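You operate a simulated robot arm through the tools that you are given. There is no shell and no other tool.

You are at the controls of a simulated robot arm. One attempt, no reset.

JOB
Press a tile from the lump beside the slide and lay it on the wooden battens.
Fine: push the slide back in.

The check looks at the end state, three seconds after you hand in, the way a careful person would. Anything else that was tipped, shoved, dropped, spilled or broken makes it a failure.

ROBOT AND FRAMES
A 7-joint arm with a fingered hand, fixed in place. Base frame: the origin is on the floor under the middle of its stand, x ahead of it, y to its left, z up; the work surface is at about z = 720. Lengths are in mm, angles in degrees, forces in N, time in s.
It reaches about 1085 mm from its shoulder. Its first joint turns from -166.0 to 166.0 degrees. Payload 3.7 kg.
Tool frame: the origin (TCP) lies between the finger pads and is the grasp point; the fingertips stand 25 mm ahead of it; z points along the fingers, y is the line along which they close. The gripper opens to 88 mm; its body begins 29 mm behind the TCP. The gripper is a hand of 5 fingers: y runs from the thumb to the fingers, the wrist lies at [-13, -106, -174] in the tool frame.
Orientation is that of the tool frame in the base frame, as a unit quaternion [w, x, y, z]. With the fingers straight down and the wrist toward the robot, the tool's x, y and z point along [0, 1, 0], [1, 0, 0] and [0, 0, -1] of the base frame.

CONTROLS
- The arm moves only by the tool apply_moves. Its argument "steps" is a list that holds one entry, the list of rows, each a list of 6 numbers: the shift along the tool's x, y, z in units of 50 mm (1.0 is 50 mm), then the turn, a rotation vector about the tool's x, y, z in units of 5 degrees (1.0 is 5 degrees). In form: [[[dx, dy, dz, wx, wy, wz], ...]]. A call has 1 to 20 rows; each row shifts and turns the commanded pose from where the row before left it, along the tool's axes as they then stand. A call with a number of a shift or a turn outside -1 to 1 is refused whole. A row lasts 0.2 s, in which the tool goes at most 50 mm and 8.6 degrees; a call with a longer step from one row to the next is refused whole. A pose out of reach is approached as far as the arm can. The call stops where the force on the tool passes 40 N (or 10 N more than at its start, if that is more) or the arm is blocked; 0.2 s more then pass. In this call time passes only in rows, and 0.2 s behind the last. It gives the time, the measured TCP pose, the force on the tool (base axes), the opening and the grip force at its end, in the units of the frame above (readings bear some noise), with the torque about the TCP (base axes, N m) and any sound that the robot's microphone picked up.
- Cameras (640 x 400 px; columns grow to the right, rows downward): "scene" is fixed at [229.1, 642.3, 1433.6]; the picture's right is [-0.70, -0.71, 0.00], its down [-0.50, 0.49, -0.72] and it looks along [0.51, -0.50, -0.70] (base axes); focal length 312 px, centre (320, 200). "wrist" rides on the gripper at [59, -79, -105] in the tool frame; the picture's right is [-0.73, 0.32, -0.61], its down [-0.62, -0.68, 0.38] and it looks along [-0.29, 0.66, 0.70] (tool axes); focal length 234 px, centre (320, 200). There is no depth. A picture from a camera that has moved, and an enlarged one, comes with that camera's place and axes in the base frame and with its lens. The place of the scene camera against the robot may be out by one fixed shift of up to 18 mm in any direction.
- camera(camera): a new picture of that camera. No time passes.
- move_fingers(index, middle, ring, little, thumb_bend, thumb_turn): sets how far each is bent, from 0 (flat) to 100 (curled in); at 30 the hand is open as for a grip, at 70 the pads meet at the TCP. One left out holds its place. A second passes; each finger stops where it meets its share of the squeeze, and holds until it gets a number again. It is the only way to open and close the hand. It gives what a move gives, with no picture; readings hold the bend of each and the force on index, middle, ring, little, thumb and palm. thumb_turn goes from beside the hand (0) to across from the fingers (100), as for a grip.
- enlarge(camera, box): a new picture of the part [left, top, right, bottom] of that camera's present view, enlarged. No time passes.
- sign_off(): hands the job in; it is judged then, once.

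Nothing tells you positions but the pictures and the camera data. Unless the task says otherwise, let go and move clear before handing in.

The tools are called after "Call:" as name(argument=value, ...) on one line, values as JSON. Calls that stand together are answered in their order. apply_moves: Moves the arm, as the interface text tells. Its arguments: {"type":"object","properties":{"steps":{"type":"array","items":{"type":"array","items":{"type":"array","items":{"type":"number"}}}}},"required":["steps"]} The other tools are called the same way: move_fingers (index, middle, ring, little, thumb_bend, thumb_turn) moves the fingers one by one; camera (camera) takes a picture; enlarge (camera, box) takes an enlarged picture of a part of a camera's view; sign_off () hands the job in.

At the start:

```text
time_s: 0.0
tool_pos: [386.6, 462.5, 1207.4]
ee_rot: [0.0, 0.706, 0.708, 0.0]
wrist_force: [0.5, -0.3, 0.6]
wrist_torque: [0.03, -0.01, 0.02]
gripper_width: 87.5
gripper_force: 0.1
shape: jaw
bend: [30.0, 30.0, 30.0, 30.0, 30.0, 98.0]
finger forces: [0.0, 0.1, 0.1, 0.0, 0.0, 0.0]
```

scene: 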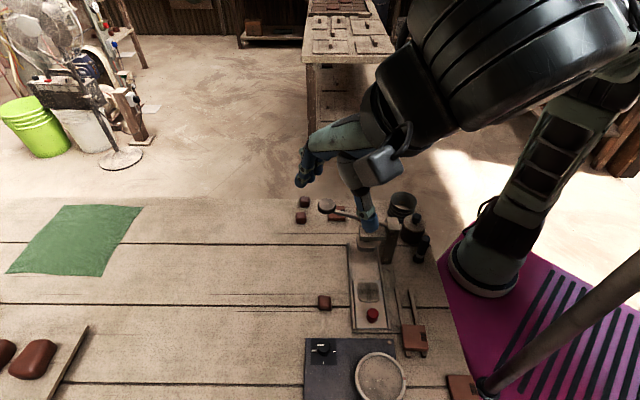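
wrist: 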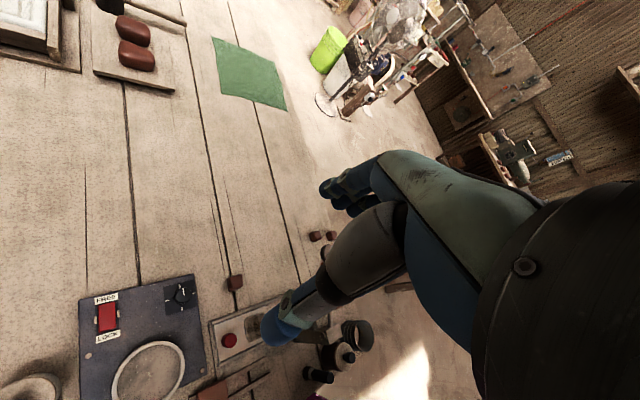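

I see a work table with a press-like slide (a tray with a red knob), some small clay lumps, battens, and a wheel with a control panel. First I'll enlarge the pictures to find out where things are.

Call:
enlarge(camera="scene", box=[280, 180, 460, 400])

Call:
enlarge(camera="scene", box=[0, 180, 320, 400])

Call:
enlarge(camera="scene", box=[280, 180, 440, 280])

Call:
enlarge(camera="wrist", box=[180, 200, 400, 400])

Call:
enlarge(camera="wrist", box=[0, 0, 220, 140])

```text
1.82 times, centred on (370, 290) of scene
camera zoom: at [229.1, 642.3, 1433.6], right [-0.7, -0.71, 0.0], down [-0.5, 0.49, -0.72], along [0.51, -0.5, -0.7], focal length 567 px, centre (229, 36)
```

zoom: 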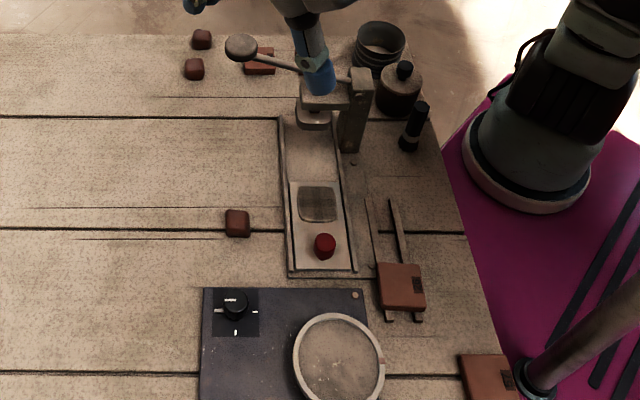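

```text
1.82 times, centred on (160, 290) of scene
camera zoom: at [229.1, 642.3, 1433.6], right [-0.7, -0.71, 0.0], down [-0.5, 0.49, -0.72], along [0.51, -0.5, -0.7], focal length 567 px, centre (611, 36)
```

zoom: 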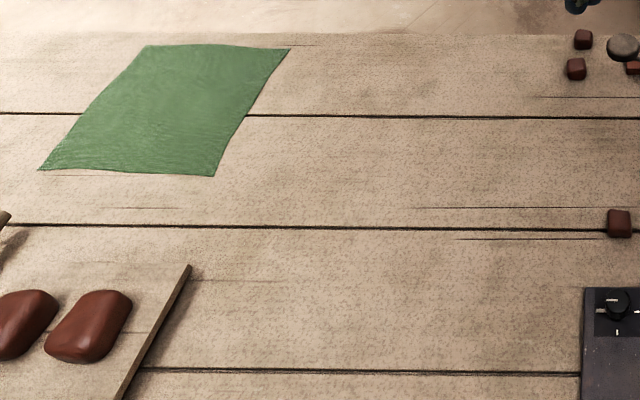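

```text
4.00 times, centred on (360, 230) of scene
camera zoom: at [229.1, 642.3, 1433.6], right [-0.7, -0.71, 0.0], down [-0.5, 0.49, -0.72], along [0.51, -0.5, -0.7], focal length 1247 px, centre (160, 80)
```

zoom: 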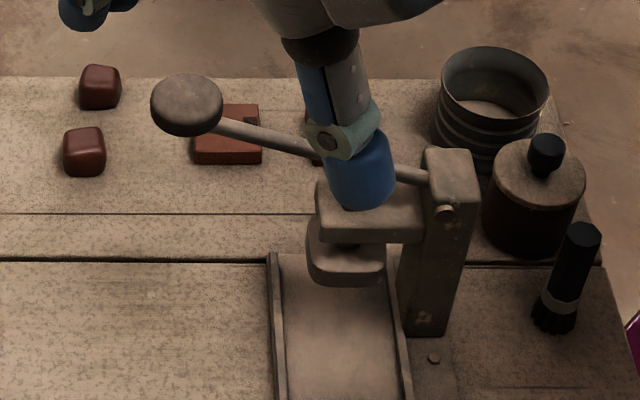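

```text
2.00 times, centred on (290, 300) of wrist
camera zoom: at [309.1, 522.5, 1312.4], right [0.32, -0.73, 0.61], down [-0.68, -0.62, -0.38], along [0.66, -0.29, -0.7], focal length 468 px, centre (380, 0)
```

zoom: 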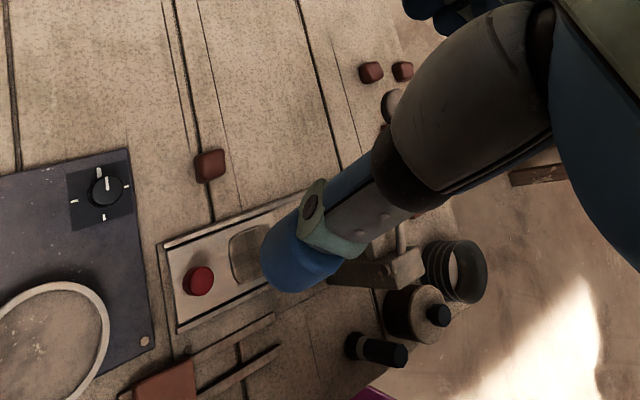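

```text
2.86 times, centred on (110, 70) of wrist
camera zoom: at [309.1, 522.5, 1312.4], right [0.32, -0.73, 0.61], down [-0.68, -0.62, -0.38], along [0.66, -0.29, -0.7], focal length 669 px, centre (920, 571)
```

zoom: 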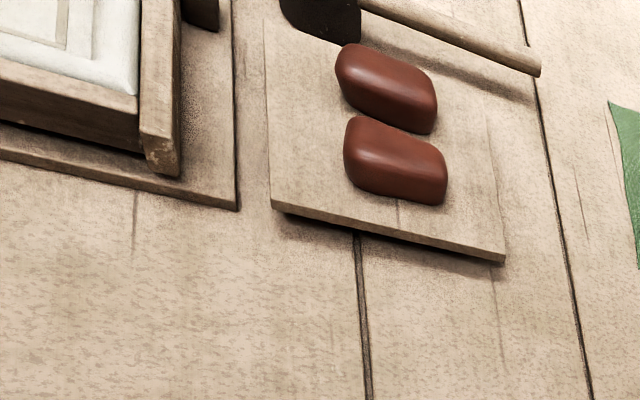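

The table holds a press with its slide pulled out. The slide has a die pocket and a red knob, and the lump lies to its left. The battens on the right already carry one tile. The hand is in the way of the press, so I'll move it aside and look again.

Call:
apply_moves(steps=[[[-1, 0, 0, 0, 0, 0], [-1, 0, 0, 0, 0, 0], [-1, 0, 0, 0, 0, 0], [-1, 0, 0, 0, 0, 0], [-1, 0, 0, 0, 0, 0], [-1, 0, 0, 0, 0, 0]]])

Call:
camera(camera="scene")

Call:
camera(camera="wrist")

Call:
enlarge(camera="scene", box=[280, 180, 440, 280])

Call:
enlarge(camera="scene", box=[300, 270, 460, 370])

```text
time_s: 1.4
tool_pos: [386.4, 161.0, 1207.4]
ee_rot: [0.0, 0.707, 0.707, 0.0]
wrist_force: [0.3, -0.6, -0.5]
wrist_torque: [-0.04, 0.0, 0.0]
gripper_width: 87.9
gripper_force: 0.0
shape: jaw
bend: [30.0, 30.0, 30.0, 30.0, 30.0, 98.0]
finger forces: [0.0, 0.0, 0.1, 0.0, 0.1, 0.1]
```

```text
taken
```

scene: 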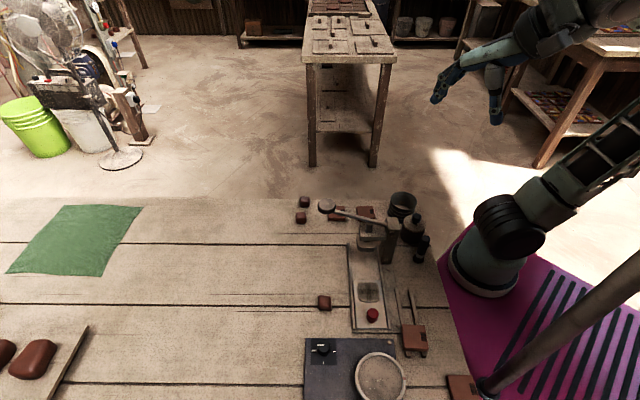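

```text
taken
camera wrist: at [308.5, 220.7, 1312.4], right [0.32, -0.73, 0.61], down [-0.68, -0.62, -0.38], along [0.66, -0.29, -0.7], focal length 234 px, centre (320, 200)
```

wrist: 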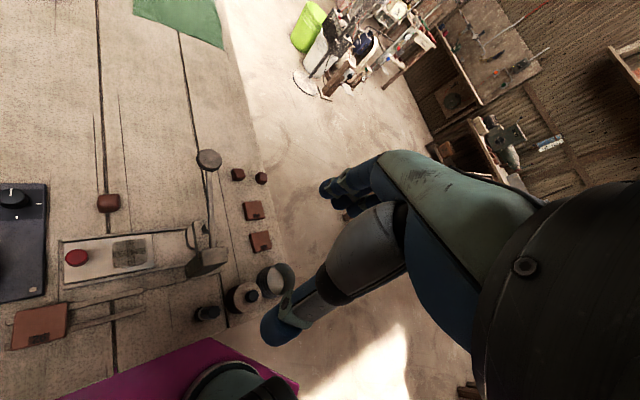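

```text
4.00 times, centred on (360, 230) of scene
camera zoom: at [229.1, 642.3, 1433.6], right [-0.7, -0.71, 0.0], down [-0.5, 0.49, -0.72], along [0.51, -0.5, -0.7], focal length 1247 px, centre (160, 80)
```

zoom: 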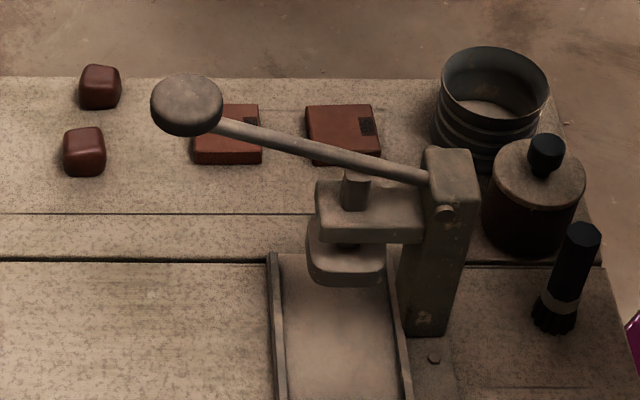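

```text
4.00 times, centred on (380, 320) of scene
camera zoom: at [229.1, 642.3, 1433.6], right [-0.7, -0.71, 0.0], down [-0.5, 0.49, -0.72], along [0.51, -0.5, -0.7], focal length 1247 px, centre (80, -280)
```

zoom: 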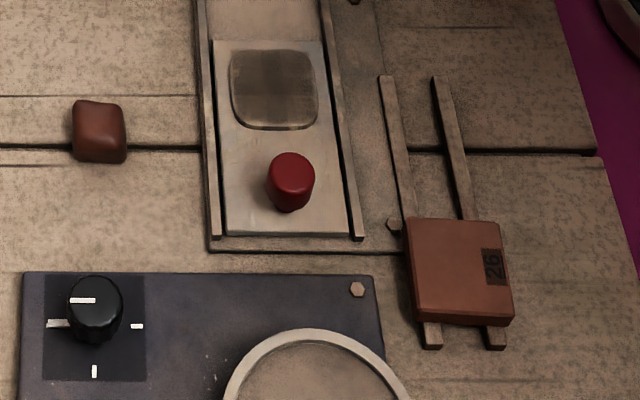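

The view is clear now: the lever knob is up, the plunger sits beneath it, and the slide is out. I put the lump near (475, 386) and the die near (423, 294). Next I'll enlarge the wrist view to get better positions.

Call:
enlarge(camera="wrist", box=[40, 130, 300, 330])

Call:
enlarge(camera="wrist", box=[160, 140, 300, 280])

Call:
enlarge(camera="wrist", box=[0, 180, 170, 360])

```text
2.00 times, centred on (170, 230) of wrist
camera zoom: at [308.5, 220.7, 1312.4], right [0.32, -0.73, 0.61], down [-0.68, -0.62, -0.38], along [0.66, -0.29, -0.7], focal length 468 px, centre (620, 140)
```

zoom: 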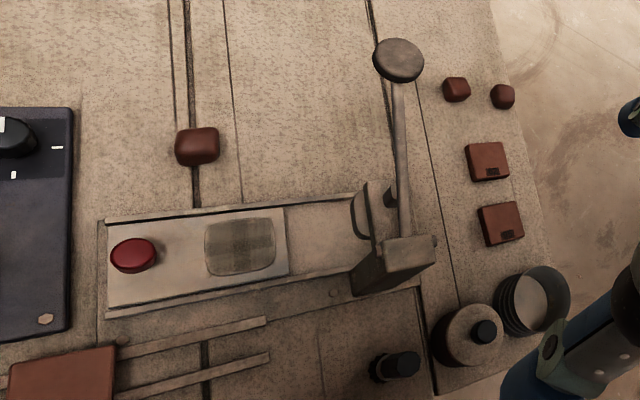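

```text
2.86 times, centred on (230, 210) of wrist
camera zoom: at [308.5, 220.7, 1312.4], right [0.32, -0.73, 0.61], down [-0.68, -0.62, -0.38], along [0.66, -0.29, -0.7], focal length 669 px, centre (577, 171)
```

zoom: 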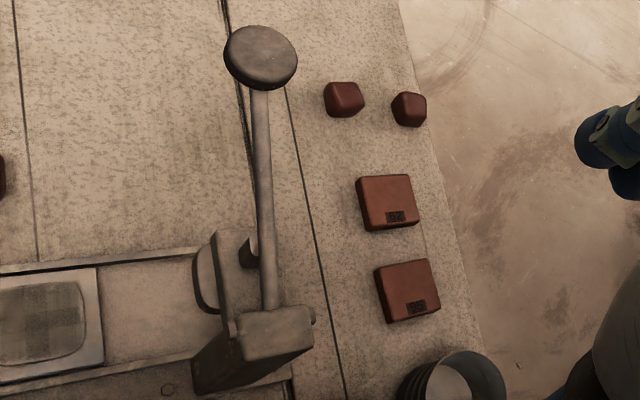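

```text
2.22 times, centred on (85, 270) of wrist
camera zoom: at [308.5, 220.7, 1312.4], right [0.32, -0.73, 0.61], down [-0.68, -0.62, -0.38], along [0.66, -0.29, -0.7], focal length 520 px, centre (842, 44)
```

zoom: 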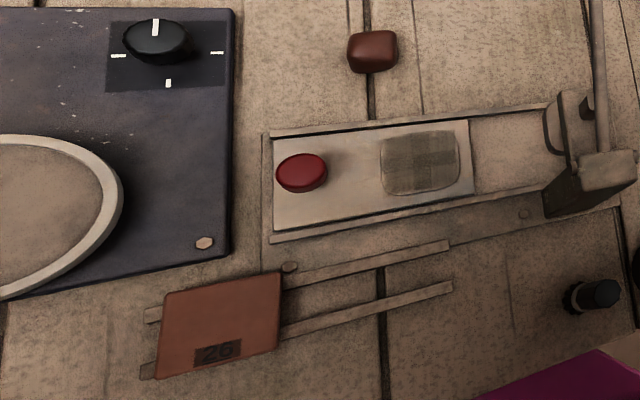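

The slide runs diagonally, along about (0.7, -0.7) in the base frame. I'll turn the hand 45° so the fingers close across the slide direction, then go above the lump and look from closer.

Call:
apply_moves(steps=[[[0.9, 0.35, 0, 0, 0, 0], [0.9, 0.35, 0, 0, 0, 0], [0.9, 0.35, 0, 0, 0, 0], [0.9, 0.35, 0, 0, 0, 0], [0.9, 0.35, 0, 0, 0, 0], [0, 0, 0.55, 0, 0, -1], [0, 0, 0.55, 0, 0, -1], [0, 0, 0.55, 0, 0, -1], [0, 0, 0.55, 0, 0, -1], [0, 0, 0.55, 0, 0, -1], [0, 0, 0.55, 0, 0, -1], [0, 0, 0.55, 0, 0, -1], [0, 0, 0.55, 0, 0, -1], [0, 0, 0.55, 0, 0, -1]]])

Call:
camera(camera="scene")

Call:
camera(camera="wrist")

```text
time_s: 4.4
tool_pos: [476.6, 387.2, 960.1]
ee_rot: [0.0, 0.382, 0.924, -0.001]
wrist_force: [-0.8, 0.0, 0.2]
wrist_torque: [-0.04, -0.01, -0.05]
gripper_width: 87.8
gripper_force: 0.1
shape: jaw
bend: [30.0, 30.0, 30.0, 30.0, 30.0, 98.0]
finger forces: [0.0, 0.0, 0.0, 0.0, 0.0, 0.0]
```

```text
taken
```

scene: 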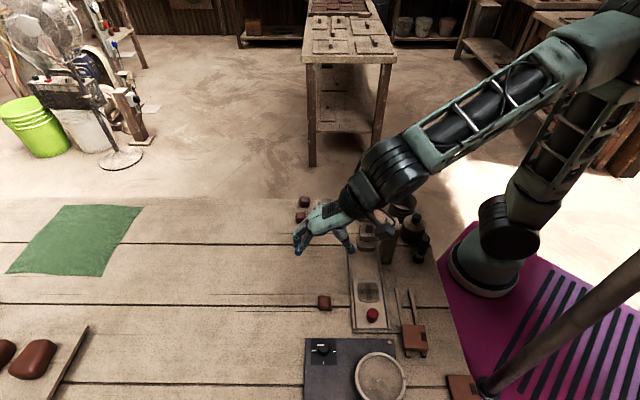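

```text
taken
camera wrist: at [378.9, 373.0, 1064.2], right [0.74, -0.28, 0.61], down [-0.04, -0.92, -0.38], along [0.67, 0.26, -0.7], focal length 234 px, centre (320, 200)
```

wrist: 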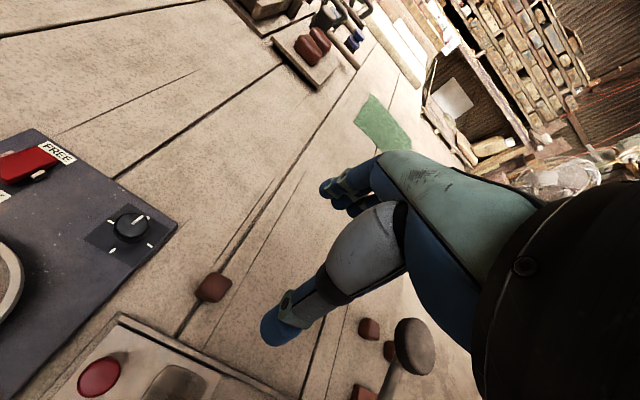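

The lump works out at about (473, 386). I'll enlarge to check its orientation and size before going down.

Call:
enlarge(camera="wrist", box=[160, 240, 320, 340])

Call:
enlarge(camera="scene", box=[280, 200, 440, 300])

Call:
enlarge(camera="scene", box=[300, 280, 350, 320])

```text
4.00 times, centred on (240, 290) of wrist
camera zoom: at [378.9, 373.0, 1064.2], right [0.74, -0.28, 0.61], down [-0.04, -0.92, -0.38], along [0.67, 0.26, -0.7], focal length 937 px, centre (640, -160)
```

zoom: 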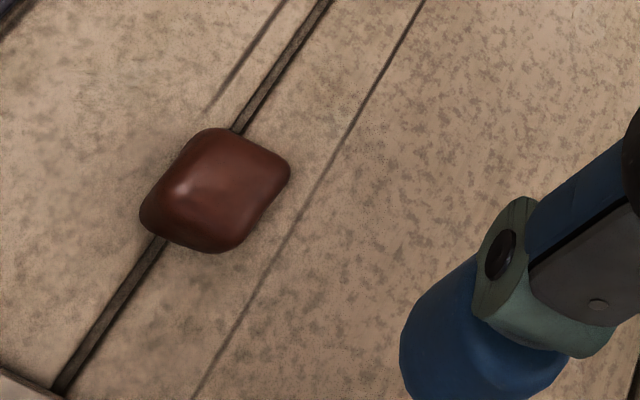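

```text
4.00 times, centred on (360, 250) of scene
camera zoom: at [229.1, 642.3, 1433.6], right [-0.7, -0.71, 0.0], down [-0.5, 0.49, -0.72], along [0.51, -0.5, -0.7], focal length 1247 px, centre (160, 0)
```

zoom: 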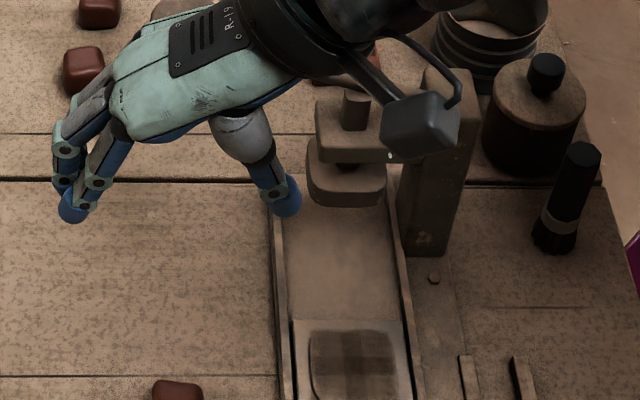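

```text
10.00 times, centred on (325, 300) of scene
camera zoom: at [229.1, 642.3, 1433.6], right [-0.7, -0.71, 0.0], down [-0.5, 0.49, -0.72], along [0.51, -0.5, -0.7], focal length 3118 px, centre (270, -800)
```

zoom: 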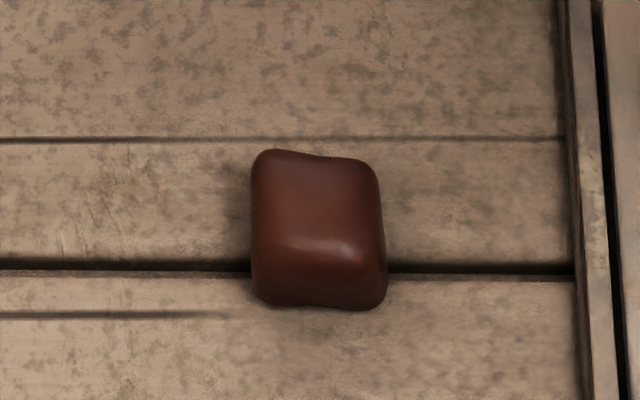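

The lump is a rounded cube about 32 mm across, square to the slide. I'll go down most of the way over it and check.

Call:
apply_moves(steps=[[[0.03, -0.07, 0.7, 0, 0, 0], [0, 0, 0.7, 0, 0, 0], [0, 0, 0.7, 0, 0, 0], [0, 0, 0.7, 0, 0, 0], [0, 0, 0.4, 0, 0, 0]]])

Call:
camera(camera="wrist")

Call:
enlarge(camera="scene", box=[240, 220, 400, 320])

```text
time_s: 5.6
tool_pos: [473.4, 384.8, 799.5]
ee_rot: [-0.001, 0.383, 0.924, 0.0]
wrist_force: [-0.9, -0.6, -0.3]
wrist_torque: [0.0, 0.0, 0.03]
gripper_width: 87.7
gripper_force: 0.0
shape: jaw
bend: [30.0, 30.0, 30.0, 30.0, 30.0, 98.0]
finger forces: [0.0, 0.0, 0.0, 0.0, 0.0, 0.0]
```

```text
taken
camera wrist: at [375.3, 372.1, 904.5], right [0.74, -0.29, 0.61], down [-0.04, -0.92, -0.38], along [0.67, 0.26, -0.7], focal length 234 px, centre (320, 200)
```

wrist: 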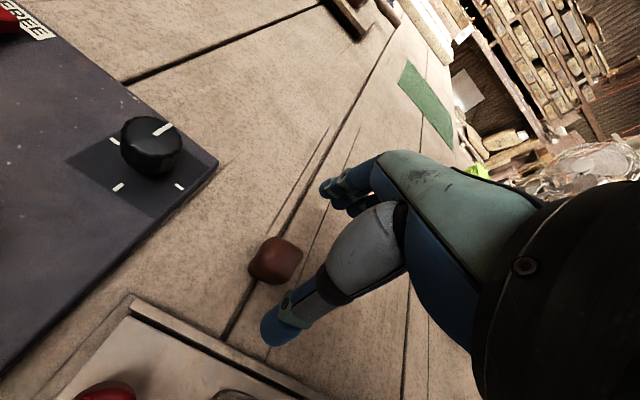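

```text
4.00 times, centred on (320, 270) of scene
camera zoom: at [229.1, 642.3, 1433.6], right [-0.7, -0.71, 0.0], down [-0.5, 0.49, -0.72], along [0.51, -0.5, -0.7], focal length 1247 px, centre (320, -80)
```

zoom: 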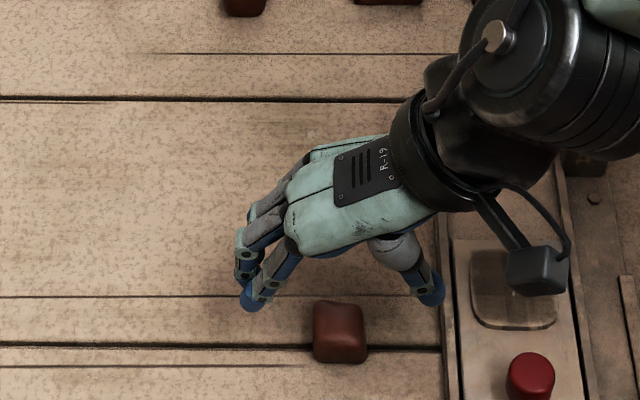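

I'm lined up with the lump at about (472, 386). I'll go down so the fingertips sit just above the table.

Call:
apply_moves(steps=[[[0.03, 0, 0.5, 0, 0, 0], [0, 0, 0.5, 0, 0, 0]]])

Call:
camera(camera="wrist")

Call:
enlarge(camera="scene", box=[260, 240, 380, 320])

```text
time_s: 6.2
tool_pos: [470.2, 387.1, 752.0]
ee_rot: [0.0, 0.383, 0.924, 0.0]
wrist_force: [-0.4, 0.3, -0.6]
wrist_torque: [0.02, 0.0, 0.02]
gripper_width: 87.7
gripper_force: 0.1
shape: jaw
bend: [30.0, 30.0, 30.0, 30.0, 30.0, 98.0]
finger forces: [0.0, 0.0, 0.0, 0.1, 0.1, 0.0]
```

```text
taken
camera wrist: at [373.7, 373.6, 855.7], right [0.74, -0.28, 0.61], down [-0.04, -0.92, -0.38], along [0.67, 0.26, -0.7], focal length 234 px, centre (320, 200)
```

wrist: 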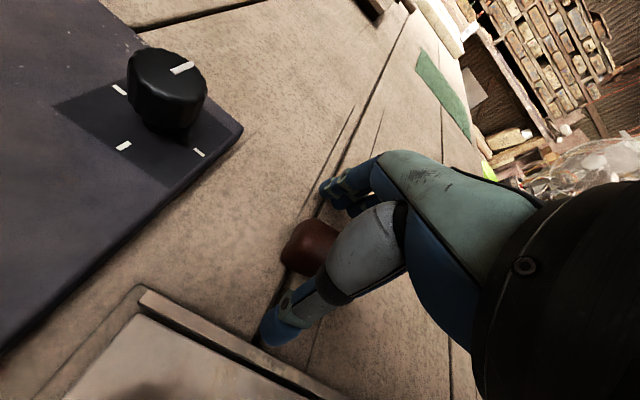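

```text
5.00 times, centred on (320, 280) of scene
camera zoom: at [229.1, 642.3, 1433.6], right [-0.7, -0.71, 0.0], down [-0.5, 0.49, -0.72], along [0.51, -0.5, -0.7], focal length 1559 px, centre (320, -200)
```

zoom: 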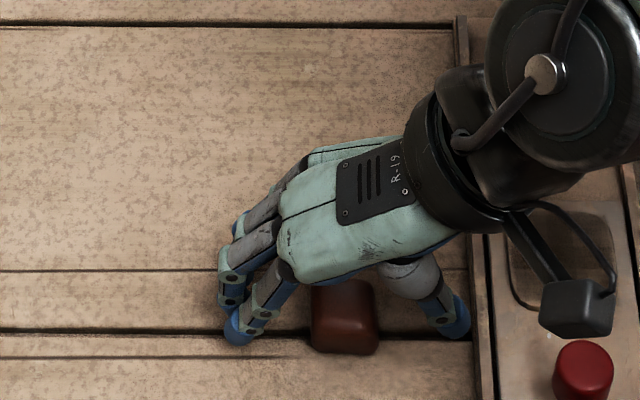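

The lump sits between thumb and index. I'll close gently in stages.

Call:
move_fingers(index=52, middle=52, ring=52, little=52, thumb_bend=52)

Call:
camera(camera="wrist")

Call:
enlarge(camera="scene", box=[260, 240, 380, 320])

```text
time_s: 7.2
tool_pos: [471.3, 386.7, 751.0]
ee_rot: [0.0, 0.383, 0.924, 0.0]
wrist_force: [0.5, 0.4, 0.8]
wrist_torque: [-0.01, 0.05, -0.01]
gripper_width: 37.8
gripper_force: 0.0
shape: fingers
bend: [52.0, 52.0, 52.0, 52.0, 52.0, 98.0]
finger forces: [0.0, 0.0, 0.0, 0.0, 0.0, 0.0]
```

```text
taken
camera wrist: at [373.9, 373.7, 855.8], right [0.74, -0.28, 0.61], down [-0.04, -0.92, -0.38], along [0.67, 0.26, -0.7], focal length 234 px, centre (320, 200)
```

wrist: 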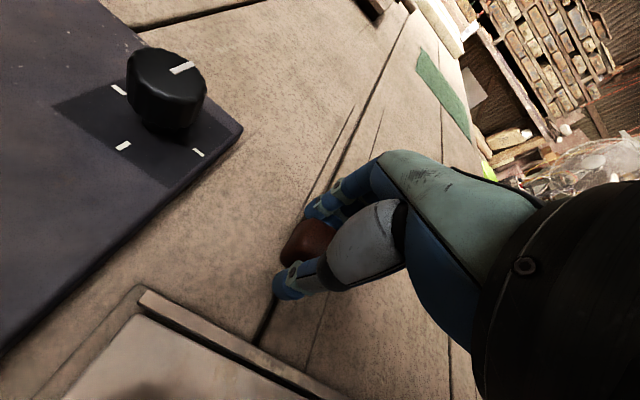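

```text
5.00 times, centred on (320, 280) of scene
camera zoom: at [229.1, 642.3, 1433.6], right [-0.7, -0.71, 0.0], down [-0.5, 0.49, -0.72], along [0.51, -0.5, -0.7], focal length 1559 px, centre (320, -200)
```

zoom: 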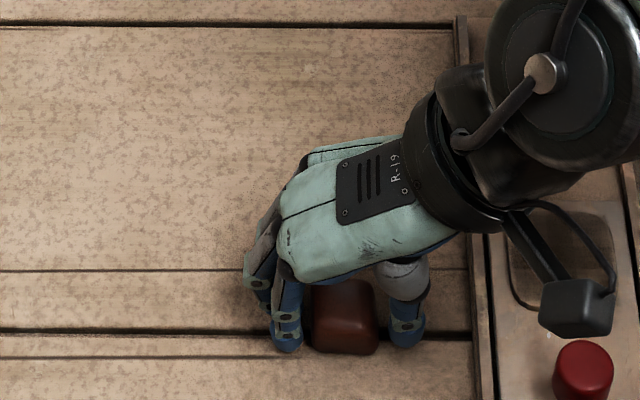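

Call:
move_fingers(index=58, middle=58, thumb_bend=58)

Call:
enlarge(camera="scene", box=[260, 240, 380, 320])

```text
time_s: 8.2
tool_pos: [471.0, 387.6, 751.3]
ee_rot: [0.0, 0.383, 0.924, 0.0]
wrist_force: [-0.7, -0.2, -0.5]
wrist_torque: [0.0, -0.01, 0.01]
gripper_width: 29.6
gripper_force: 1.0
shape: fingers
bend: [56.0, 56.0, 52.0, 52.0, 55.0, 97.0]
finger forces: [0.6, 0.6, 0.0, 0.0, 1.2, 0.0]
```

```text
5.00 times, centred on (320, 280) of scene
camera zoom: at [229.1, 642.3, 1433.6], right [-0.7, -0.71, 0.0], down [-0.5, 0.49, -0.72], along [0.51, -0.5, -0.7], focal length 1559 px, centre (320, -200)
```

zoom: 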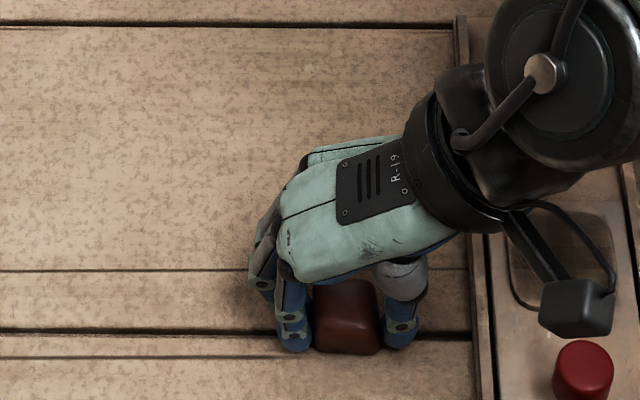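

Index, middle and thumb are touching the lump. I'll firm the grip a little.

Call:
move_fingers(index=64, middle=64, thumb_bend=64)

Call:
apply_moves(steps=[[[0, 0, -0.4, 0, 0, 0], [0, 0, -0.6, 0, 0, 0]]])

Call:
enlarge(camera="scene", box=[260, 220, 420, 320])

Call:
camera(camera="wrist")

```text
time_s: 9.2
tool_pos: [471.5, 387.0, 750.8]
ee_rot: [0.0, 0.383, 0.924, 0.001]
wrist_force: [-0.3, -0.1, 0.2]
wrist_torque: [-0.03, -0.02, 0.01]
gripper_width: 27.6
gripper_force: 6.9
shape: fingers
bend: [58.0, 60.0, 52.0, 52.0, 56.0, 97.0]
finger forces: [3.5, 3.0, 0.1, 0.1, 6.4, 0.0]
```

```text
time_s: 9.8
tool_pos: [470.2, 387.9, 800.5]
ee_rot: [0.0, 0.383, 0.924, 0.001]
wrist_force: [0.3, 0.3, -1.1]
wrist_torque: [-0.03, -0.01, -0.03]
gripper_width: 27.7
gripper_force: 6.2
shape: fingers
bend: [58.0, 60.0, 52.0, 52.0, 56.0, 97.0]
finger forces: [3.4, 2.9, 0.0, 0.0, 6.4, 0.0]
```

```text
4.00 times, centred on (340, 270) of scene
camera zoom: at [229.1, 642.3, 1433.6], right [-0.7, -0.71, 0.0], down [-0.5, 0.49, -0.72], along [0.51, -0.5, -0.7], focal length 1247 px, centre (240, -80)
```

zoom: 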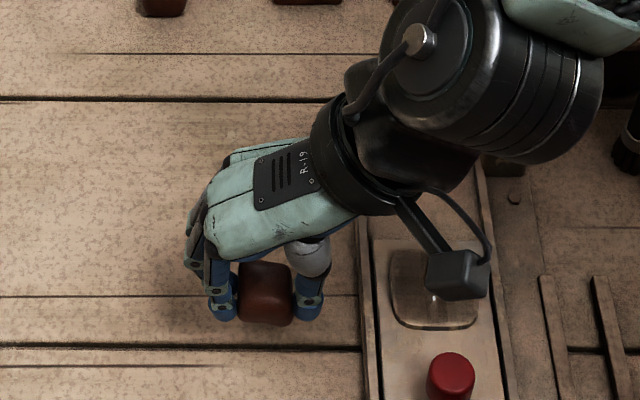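

```text
taken
camera wrist: at [373.5, 373.9, 905.1], right [0.74, -0.29, 0.61], down [-0.04, -0.92, -0.38], along [0.67, 0.26, -0.7], focal length 234 px, centre (320, 200)
```

wrist: 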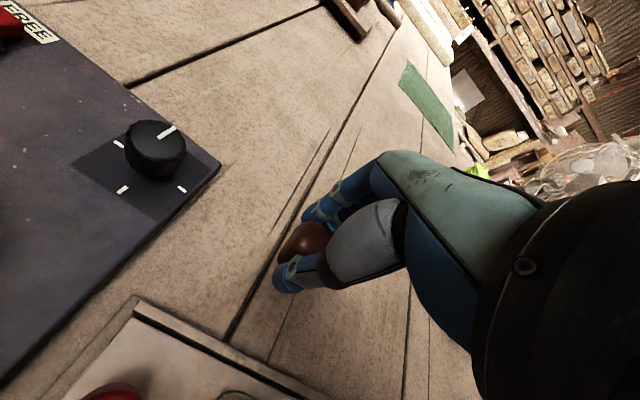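

The lump is lifted and held. I'll raise it and carry it over the die pocket, then look closely from there.

Call:
apply_moves(steps=[[[0, 0, -0.6, 0, 0, 0], [-0.2, -0.7, -0.2, 0, 0, 0], [-0.2, -0.7, 0, 0, 0, 0], [-0.2, -0.7, 0, 0, 0, 0]]])

Call:
camera(camera="wrist")

Call:
enlarge(camera="scene", box=[290, 220, 450, 320])

Call:
camera(camera="scene")

```text
time_s: 10.8
tool_pos: [417.1, 291.3, 839.0]
ee_rot: [0.0, 0.383, 0.924, 0.001]
wrist_force: [0.4, -0.2, -1.2]
wrist_torque: [-0.04, -0.01, -0.01]
gripper_width: 27.6
gripper_force: 6.7
shape: fingers
bend: [58.0, 60.0, 52.0, 52.0, 56.0, 97.0]
finger forces: [3.4, 2.9, 0.0, 0.1, 6.4, 0.0]
```

```text
taken
camera wrist: at [320.4, 277.4, 943.2], right [0.74, -0.29, 0.61], down [-0.04, -0.92, -0.38], along [0.67, 0.26, -0.7], focal length 234 px, centre (320, 200)
```

wrist: 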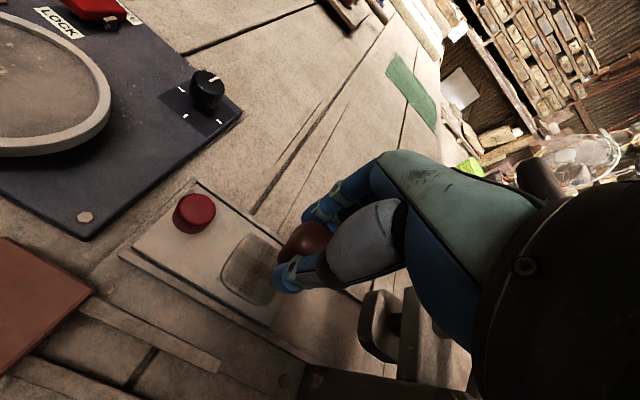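

```text
4.00 times, centred on (370, 270) of scene
camera zoom: at [229.1, 642.3, 1433.6], right [-0.7, -0.71, 0.0], down [-0.5, 0.49, -0.72], along [0.51, -0.5, -0.7], focal length 1247 px, centre (120, -80)
```

zoom: 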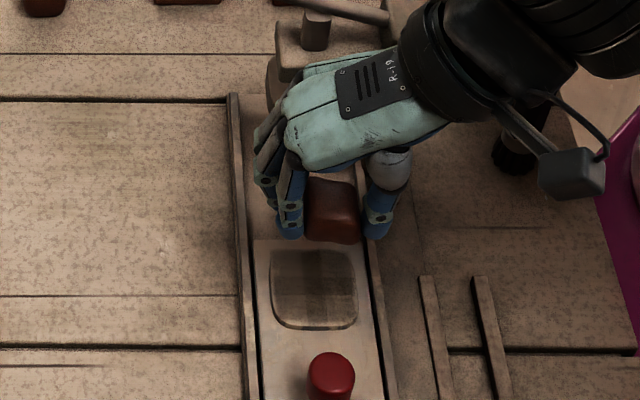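

```text
taken
```

scene: 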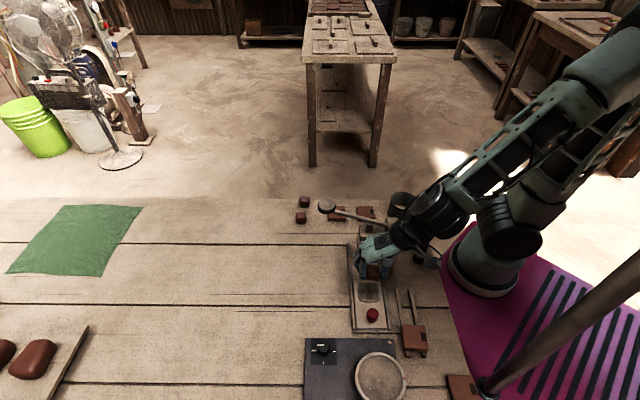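

Let me enlarge the die in the wrist view to fix its position.

Call:
enlarge(camera="wrist", box=[110, 170, 350, 330])

```text
2.50 times, centred on (230, 250) of wrist
camera zoom: at [320.4, 277.4, 943.2], right [0.74, -0.29, 0.61], down [-0.04, -0.92, -0.38], along [0.67, 0.26, -0.7], focal length 585 px, centre (545, 75)
```

zoom: 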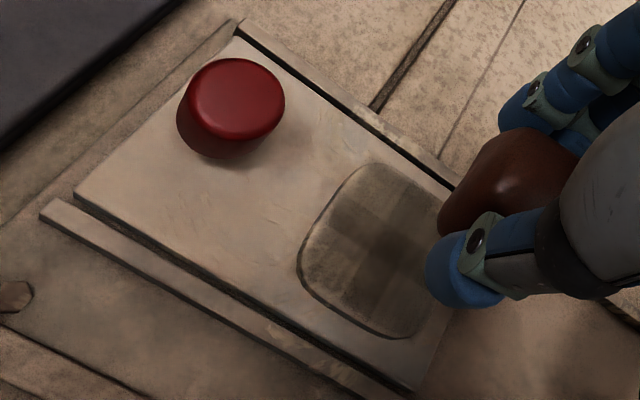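

The die centre comes out at (418, 291), right under the hand. I'll lower the lump towards it.

Call:
apply_moves(steps=[[[0.0, 0, 0.5, 0, 0, 0], [0, 0, 0.5, 0, 0, 0], [0, 0, 0.44, 0, 0, 0]]])

Call:
enlarge(camera="wrist", box=[150, 160, 390, 320])

Call:
enlarge(camera="scene", box=[310, 230, 430, 310])

```text
time_s: 11.6
tool_pos: [423.0, 308.9, 775.0]
ee_rot: [0.0, 0.384, 0.924, 0.0]
wrist_force: [-0.2, 0.2, -0.3]
wrist_torque: [-0.01, -0.02, 0.02]
gripper_width: 27.7
gripper_force: 6.3
shape: fingers
bend: [58.0, 60.0, 52.0, 52.0, 56.0, 97.0]
finger forces: [3.3, 2.9, 0.1, 0.0, 6.3, 0.0]
out of reach, approached as far as the arm can: row 2, 3
```

```text
2.50 times, centred on (270, 240) of wrist
camera zoom: at [325.9, 295.0, 880.1], right [0.74, -0.29, 0.61], down [-0.04, -0.92, -0.38], along [0.67, 0.26, -0.7], focal length 585 px, centre (445, 100)
```

zoom: 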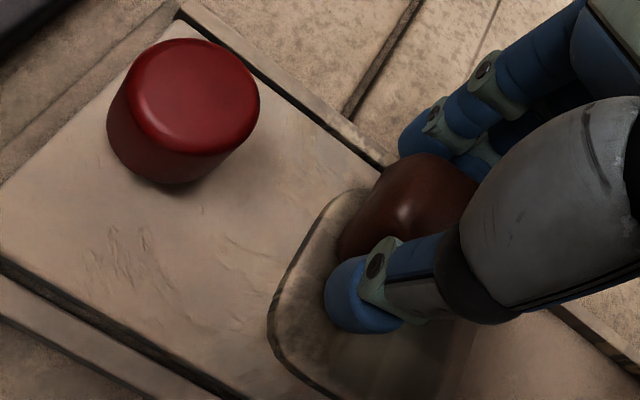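

```text
5.00 times, centred on (370, 270) of scene
camera zoom: at [229.1, 642.3, 1433.6], right [-0.7, -0.71, 0.0], down [-0.5, 0.49, -0.72], along [0.51, -0.5, -0.7], focal length 1559 px, centre (70, -150)
```

zoom: 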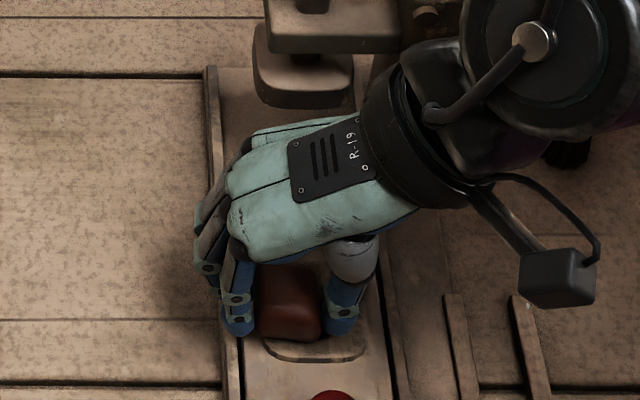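

The arm can't reach down here in this pose because the wrist is too close to the base. I'll lift, back away from the press, and turn the hand 90° so the wrist sits further out with the fingers pointing towards the press.

Call:
apply_moves(steps=[[[0, 0, -0.7, 0, 0, 0], [0, 0, -0.7, 0, 0, 0], [0, 0, -0.7, 0, 0, 0], [0.6, 0.5, 0, 0, 0, 0], [0.6, 0.5, 0, 0, 0, 0]]])

Call:
apply_moves(steps=[[[0, 0, 0, 0, 0, 1], [0, 0, 0, 0, 0, 1], [0, 0, 0, 0, 0, 1], [0, 0, 0, 0, 0, 1], [0, 0, 0, 0, 0, 1], [0, 0, 0, 0, 0, 1], [0, 0, 0, 0, 0, 1], [0, 0, 0, 0, 0, 1], [0, 0, 0, 0, 0, 1]]])

Call:
camera(camera="scene")

```text
time_s: 12.8
tool_pos: [416.0, 385.1, 880.5]
ee_rot: [0.0, 0.383, 0.924, 0.0]
wrist_force: [-0.3, 0.0, -0.6]
wrist_torque: [0.03, -0.01, 0.01]
gripper_width: 27.4
gripper_force: 6.4
shape: fingers
bend: [58.0, 60.0, 52.0, 52.0, 56.0, 96.0]
finger forces: [3.4, 2.8, 0.0, 0.0, 6.5, 0.1]
```

```text
time_s: 14.8
tool_pos: [416.3, 386.4, 880.0]
ee_rot: [0.0, 0.708, 0.707, -0.001]
wrist_force: [0.2, 0.5, -0.9]
wrist_torque: [-0.01, 0.0, 0.0]
gripper_width: 27.6
gripper_force: 6.3
shape: fingers
bend: [58.0, 60.0, 52.0, 52.0, 56.0, 96.0]
finger forces: [3.4, 2.8, 0.1, 0.0, 6.2, 0.1]
```

```text
taken
```

scene: 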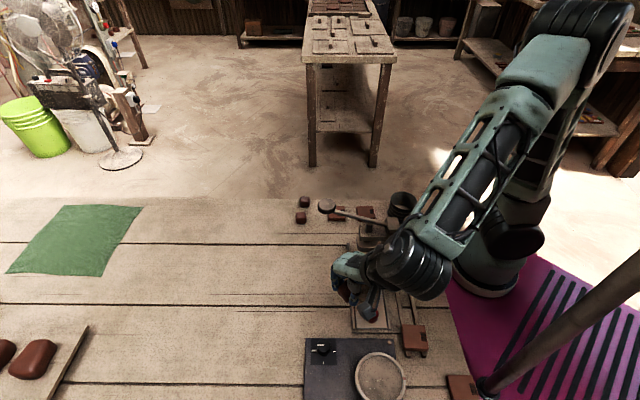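

Rotation is going fine. I'll finish the second half of the turn.

Call:
apply_moves(steps=[[[0, 0, 0, 0, 0, 1], [0, 0, 0, 0, 0, 1], [0, 0, 0, 0, 0, 1], [0, 0, 0, 0, 0, 1], [0, 0, 0, 0, 0, 1], [0, 0, 0, 0, 0, 1], [0, 0, 0, 0, 0, 1], [0, 0, 0, 0, 0, 1], [0, 0, 0, 0, 0, 1]]])

Call:
camera(camera="scene")

Call:
camera(camera="wrist")

```text
time_s: 16.8
tool_pos: [415.9, 386.1, 881.1]
ee_rot: [0.0, 0.924, 0.382, 0.0]
wrist_force: [0.1, -0.1, 0.1]
wrist_torque: [-0.02, -0.01, -0.01]
gripper_width: 27.4
gripper_force: 6.6
shape: fingers
bend: [58.0, 60.0, 52.0, 52.0, 56.0, 96.0]
finger forces: [3.4, 2.8, 0.0, 0.0, 6.2, 0.0]
```

```text
taken
```

scene: 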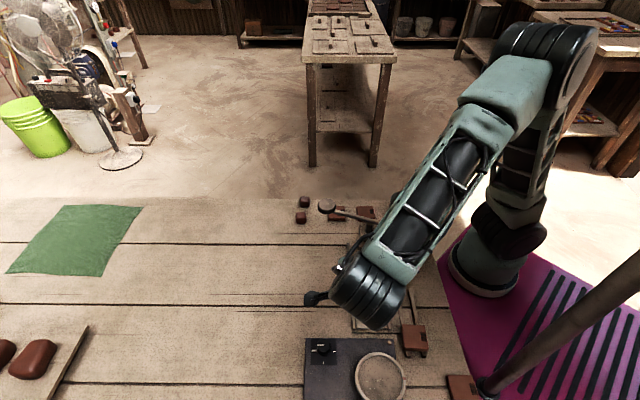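

```text
taken
camera wrist: at [401.5, 484.6, 985.9], right [-0.29, -0.74, 0.61], down [-0.92, 0.04, -0.38], along [0.26, -0.67, -0.7], focal length 234 px, centre (320, 200)
```

wrist: 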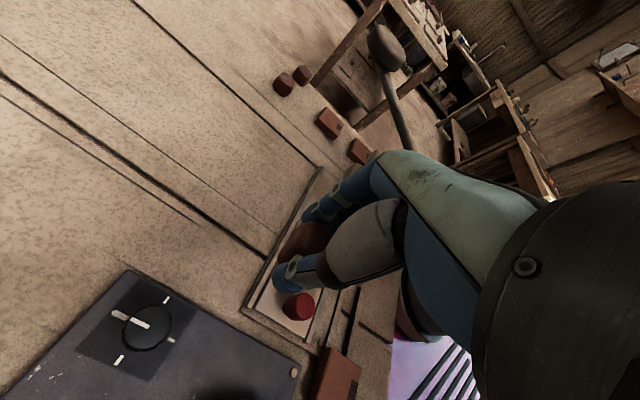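

The hand now points towards the press. I'll move over the die but stop a little short, and check the clearance to the plunger and lever.

Call:
apply_moves(steps=[[[-0.66, 0.3, 0.3, 0, 0, 0], [-0.66, 0.3, 0.3, 0, 0, 0], [0, 0.3, 0.3, 0, 0, 0]]])

Call:
camera(camera="wrist")

Call:
enlarge(camera="scene", box=[280, 180, 440, 340])

Call:
enlarge(camera="wrist", box=[200, 120, 440, 320])

```text
time_s: 17.6
tool_pos: [401.7, 307.8, 835.3]
ee_rot: [0.0, 0.924, 0.383, 0.0]
wrist_force: [0.2, -0.6, 0.0]
wrist_torque: [-0.02, 0.02, 0.01]
gripper_width: 27.5
gripper_force: 6.2
shape: fingers
bend: [58.0, 60.0, 52.0, 52.0, 56.0, 96.0]
finger forces: [3.4, 2.9, 0.0, 0.0, 6.2, 0.1]
```

```text
taken
camera wrist: at [387.5, 406.9, 940.4], right [-0.29, -0.74, 0.61], down [-0.92, 0.04, -0.38], along [0.26, -0.67, -0.7], focal length 234 px, centre (320, 200)
```

wrist: 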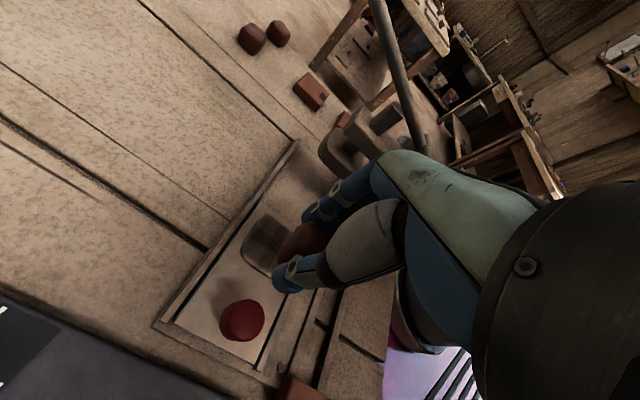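

```text
2.50 times, centred on (360, 260) of scene
camera zoom: at [229.1, 642.3, 1433.6], right [-0.7, -0.71, 0.0], down [-0.5, 0.49, -0.72], along [0.51, -0.5, -0.7], focal length 780 px, centre (220, 50)
```

zoom: 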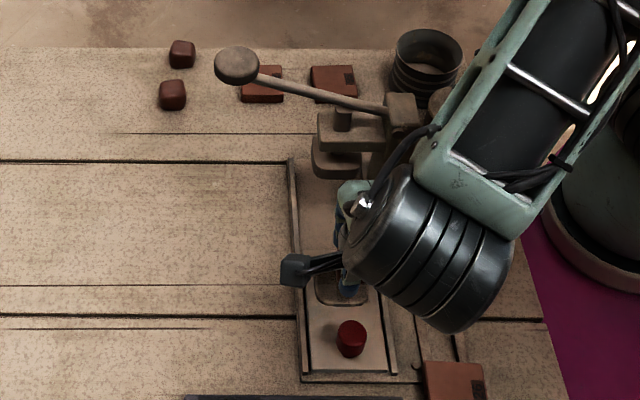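

```text
2.00 times, centred on (320, 220) of wrist
camera zoom: at [387.5, 406.9, 940.4], right [-0.29, -0.74, 0.61], down [-0.92, 0.04, -0.38], along [0.26, -0.67, -0.7], focal length 468 px, centre (320, 160)
```

zoom: 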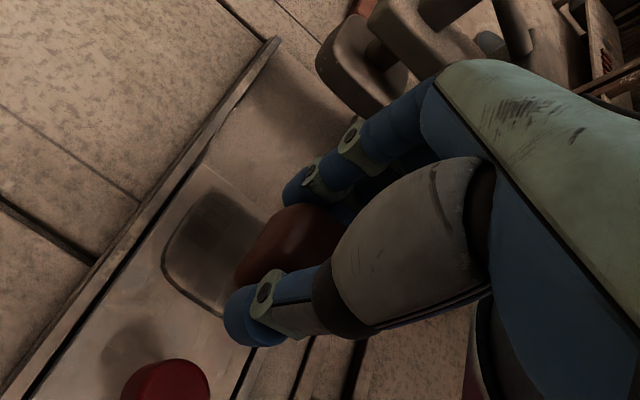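

There's plenty of clearance to the plunger, whose front face is about 95 mm past the die. I'll centre over the die and go down.

Call:
apply_moves(steps=[[[0.02, 0.47, 0, 0, 0, 0], [0, 0, 0.6, 0, 0, 0], [0, 0, 0.6, 0, 0, 0]]])

Call:
enlarge(camera="wrist", box=[200, 160, 440, 320])

Call:
enlarge(camera="scene", box=[310, 220, 430, 330])

```text
time_s: 18.4
tool_pos: [417.9, 291.1, 775.9]
ee_rot: [0.0, 0.924, 0.383, 0.0]
wrist_force: [0.6, 0.6, 0.5]
wrist_torque: [-0.02, 0.02, -0.03]
gripper_width: 27.7
gripper_force: 6.0
shape: fingers
bend: [58.0, 60.0, 52.0, 52.0, 56.0, 96.0]
finger forces: [3.5, 2.6, 0.0, 0.0, 6.4, 0.0]
```

```text
2.50 times, centred on (320, 240) of wrist
camera zoom: at [404.3, 390.3, 880.6], right [-0.28, -0.74, 0.61], down [-0.92, 0.04, -0.38], along [0.26, -0.67, -0.7], focal length 585 px, centre (320, 100)
```

zoom: 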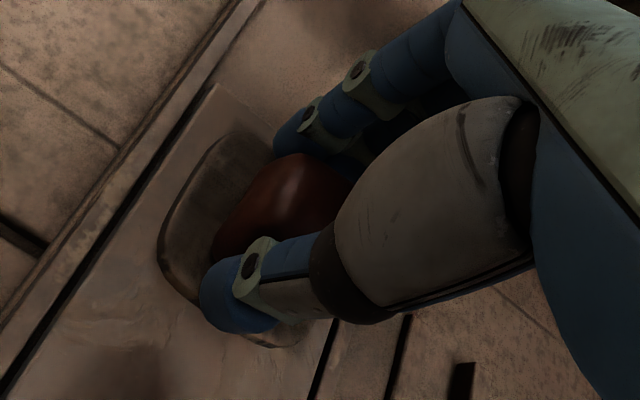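

```text
3.64 times, centred on (370, 275) of scene
camera zoom: at [229.1, 642.3, 1433.6], right [-0.7, -0.71, 0.0], down [-0.5, 0.49, -0.72], along [0.51, -0.5, -0.7], focal length 1134 px, centre (138, -73)
```

zoom: 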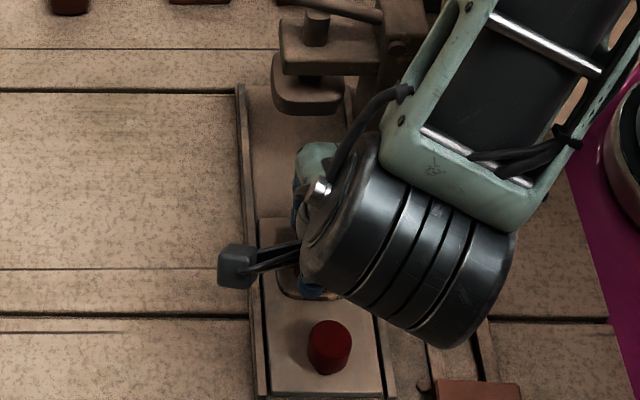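

I'm centred over the pocket, so I'll lower in small steps until it touches.

Call:
apply_moves(steps=[[[0.02, 0, 0.12, 0, 0, 0], [0, 0, 0.12, 0, 0, 0], [0, 0, 0.06, 0, 0, 0]]])

Call:
enlarge(camera="wrist", box=[200, 160, 440, 320])

```text
time_s: 19.0
tool_pos: [419.3, 291.6, 768.2]
ee_rot: [0.001, 0.924, 0.383, 0.003]
wrist_force: [-2.5, -3.8, 17.6]
wrist_torque: [-0.19, -0.02, -0.01]
gripper_width: 27.6
gripper_force: 11.1
shape: fingers
bend: [58.0, 60.0, 52.0, 52.0, 56.0, 97.0]
finger forces: [4.4, 9.9, 0.0, 0.1, 7.5, 0.0]
stopped in row 3: the force on the tool passed its limit at 50 N (the readings are from after the stop); the commanded pose is now the measured one
```

```text
2.50 times, centred on (320, 240) of wrist
camera zoom: at [405.0, 391.0, 872.7], right [-0.29, -0.74, 0.6], down [-0.92, 0.04, -0.39], along [0.26, -0.67, -0.7], focal length 585 px, centre (320, 100)
```

zoom: 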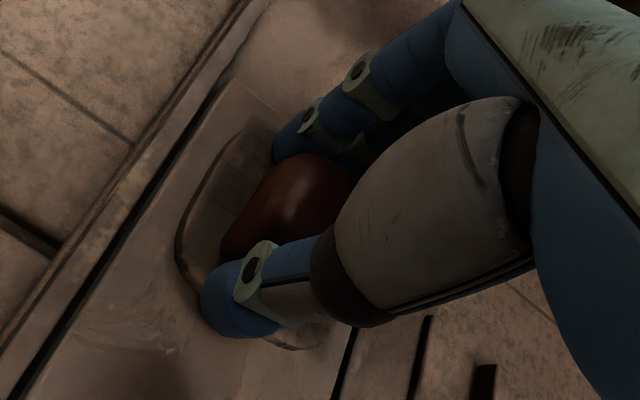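

I've made contact at a TCP height of about 768, so the fingertips or the lump are resting in the die. I'll relieve the pressure slightly and release gently.

Call:
apply_moves(steps=[[[0, 0, -0.03, 0, 0, 0]]])

Call:
move_fingers(index=52, middle=52, thumb_bend=51)

Call:
enlarge(camera="wrist", box=[200, 160, 440, 320])

```text
time_s: 19.4
tool_pos: [420.1, 292.6, 768.6]
ee_rot: [0.001, 0.924, 0.382, 0.002]
wrist_force: [-1.4, -2.4, 8.8]
wrist_torque: [-0.11, -0.01, -0.01]
gripper_width: 27.9
gripper_force: 8.2
shape: fingers
bend: [58.0, 60.0, 52.0, 52.0, 56.0, 97.0]
finger forces: [3.9, 5.6, 0.0, 0.1, 6.8, 0.0]
```

```text
time_s: 20.4
tool_pos: [419.9, 293.3, 769.2]
ee_rot: [0.001, 0.924, 0.382, 0.002]
wrist_force: [-0.6, 0.5, 1.5]
wrist_torque: [0.0, 0.0, 0.01]
gripper_width: 37.9
gripper_force: 1.7
shape: fingers
bend: [52.0, 54.0, 52.0, 52.0, 51.0, 97.0]
finger forces: [0.1, 2.5, 0.0, 0.0, 0.1, 0.0]
```

```text
2.50 times, centred on (320, 240) of wrist
camera zoom: at [405.1, 391.3, 873.2], right [-0.29, -0.74, 0.6], down [-0.92, 0.04, -0.39], along [0.26, -0.67, -0.7], focal length 585 px, centre (320, 100)
```

zoom: 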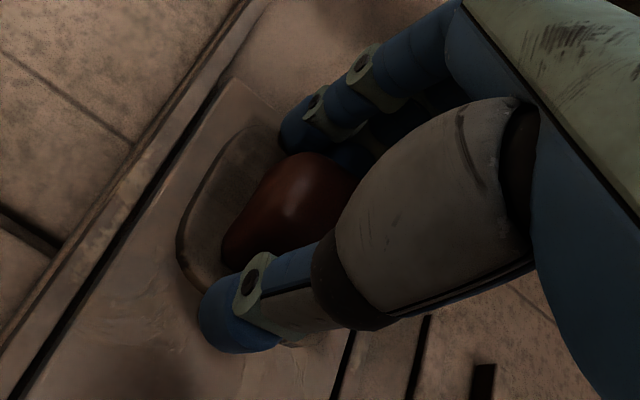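

Index and thumb have let go, but the middle finger still touches something. I'll lift a few millimetres and open a bit more.

Call:
apply_moves(steps=[[[0, 0, -0.06, 0, 0, 0]]])

Call:
move_fingers(index=46, middle=46, ring=46, little=46, thumb_bend=46)

Call:
enlarge(camera="wrist", box=[200, 160, 440, 320])

```text
time_s: 20.8
tool_pos: [421.1, 293.1, 771.8]
ee_rot: [0.001, 0.924, 0.382, 0.002]
wrist_force: [-0.4, 0.6, 0.7]
wrist_torque: [-0.01, -0.01, 0.0]
gripper_width: 37.9
gripper_force: 0.1
shape: fingers
bend: [52.0, 52.0, 52.0, 52.0, 51.0, 97.0]
finger forces: [0.0, 0.0, 0.1, 0.0, 0.0, 0.0]
```

```text
time_s: 21.8
tool_pos: [419.0, 293.1, 770.5]
ee_rot: [0.001, 0.924, 0.383, 0.002]
wrist_force: [-0.4, 0.1, 0.2]
wrist_torque: [-0.01, 0.0, -0.03]
gripper_width: 50.2
gripper_force: 0.1
shape: fingers
bend: [46.0, 46.0, 46.0, 46.0, 46.0, 97.0]
finger forces: [0.1, 0.1, 0.0, 0.0, 0.0, 0.0]
```

```text
2.50 times, centred on (320, 240) of wrist
camera zoom: at [405.1, 391.2, 876.0], right [-0.29, -0.74, 0.6], down [-0.92, 0.04, -0.39], along [0.26, -0.67, -0.7], focal length 585 px, centre (320, 100)
```

zoom: 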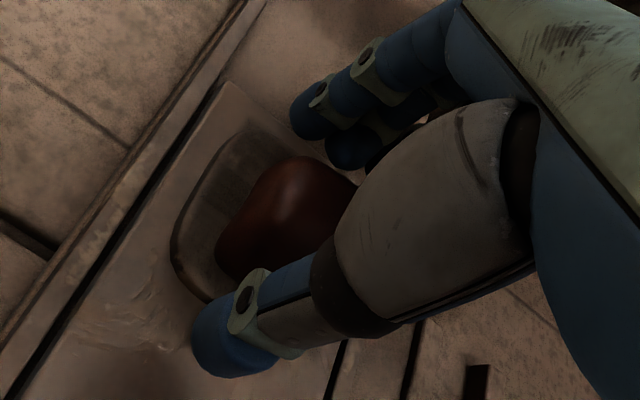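

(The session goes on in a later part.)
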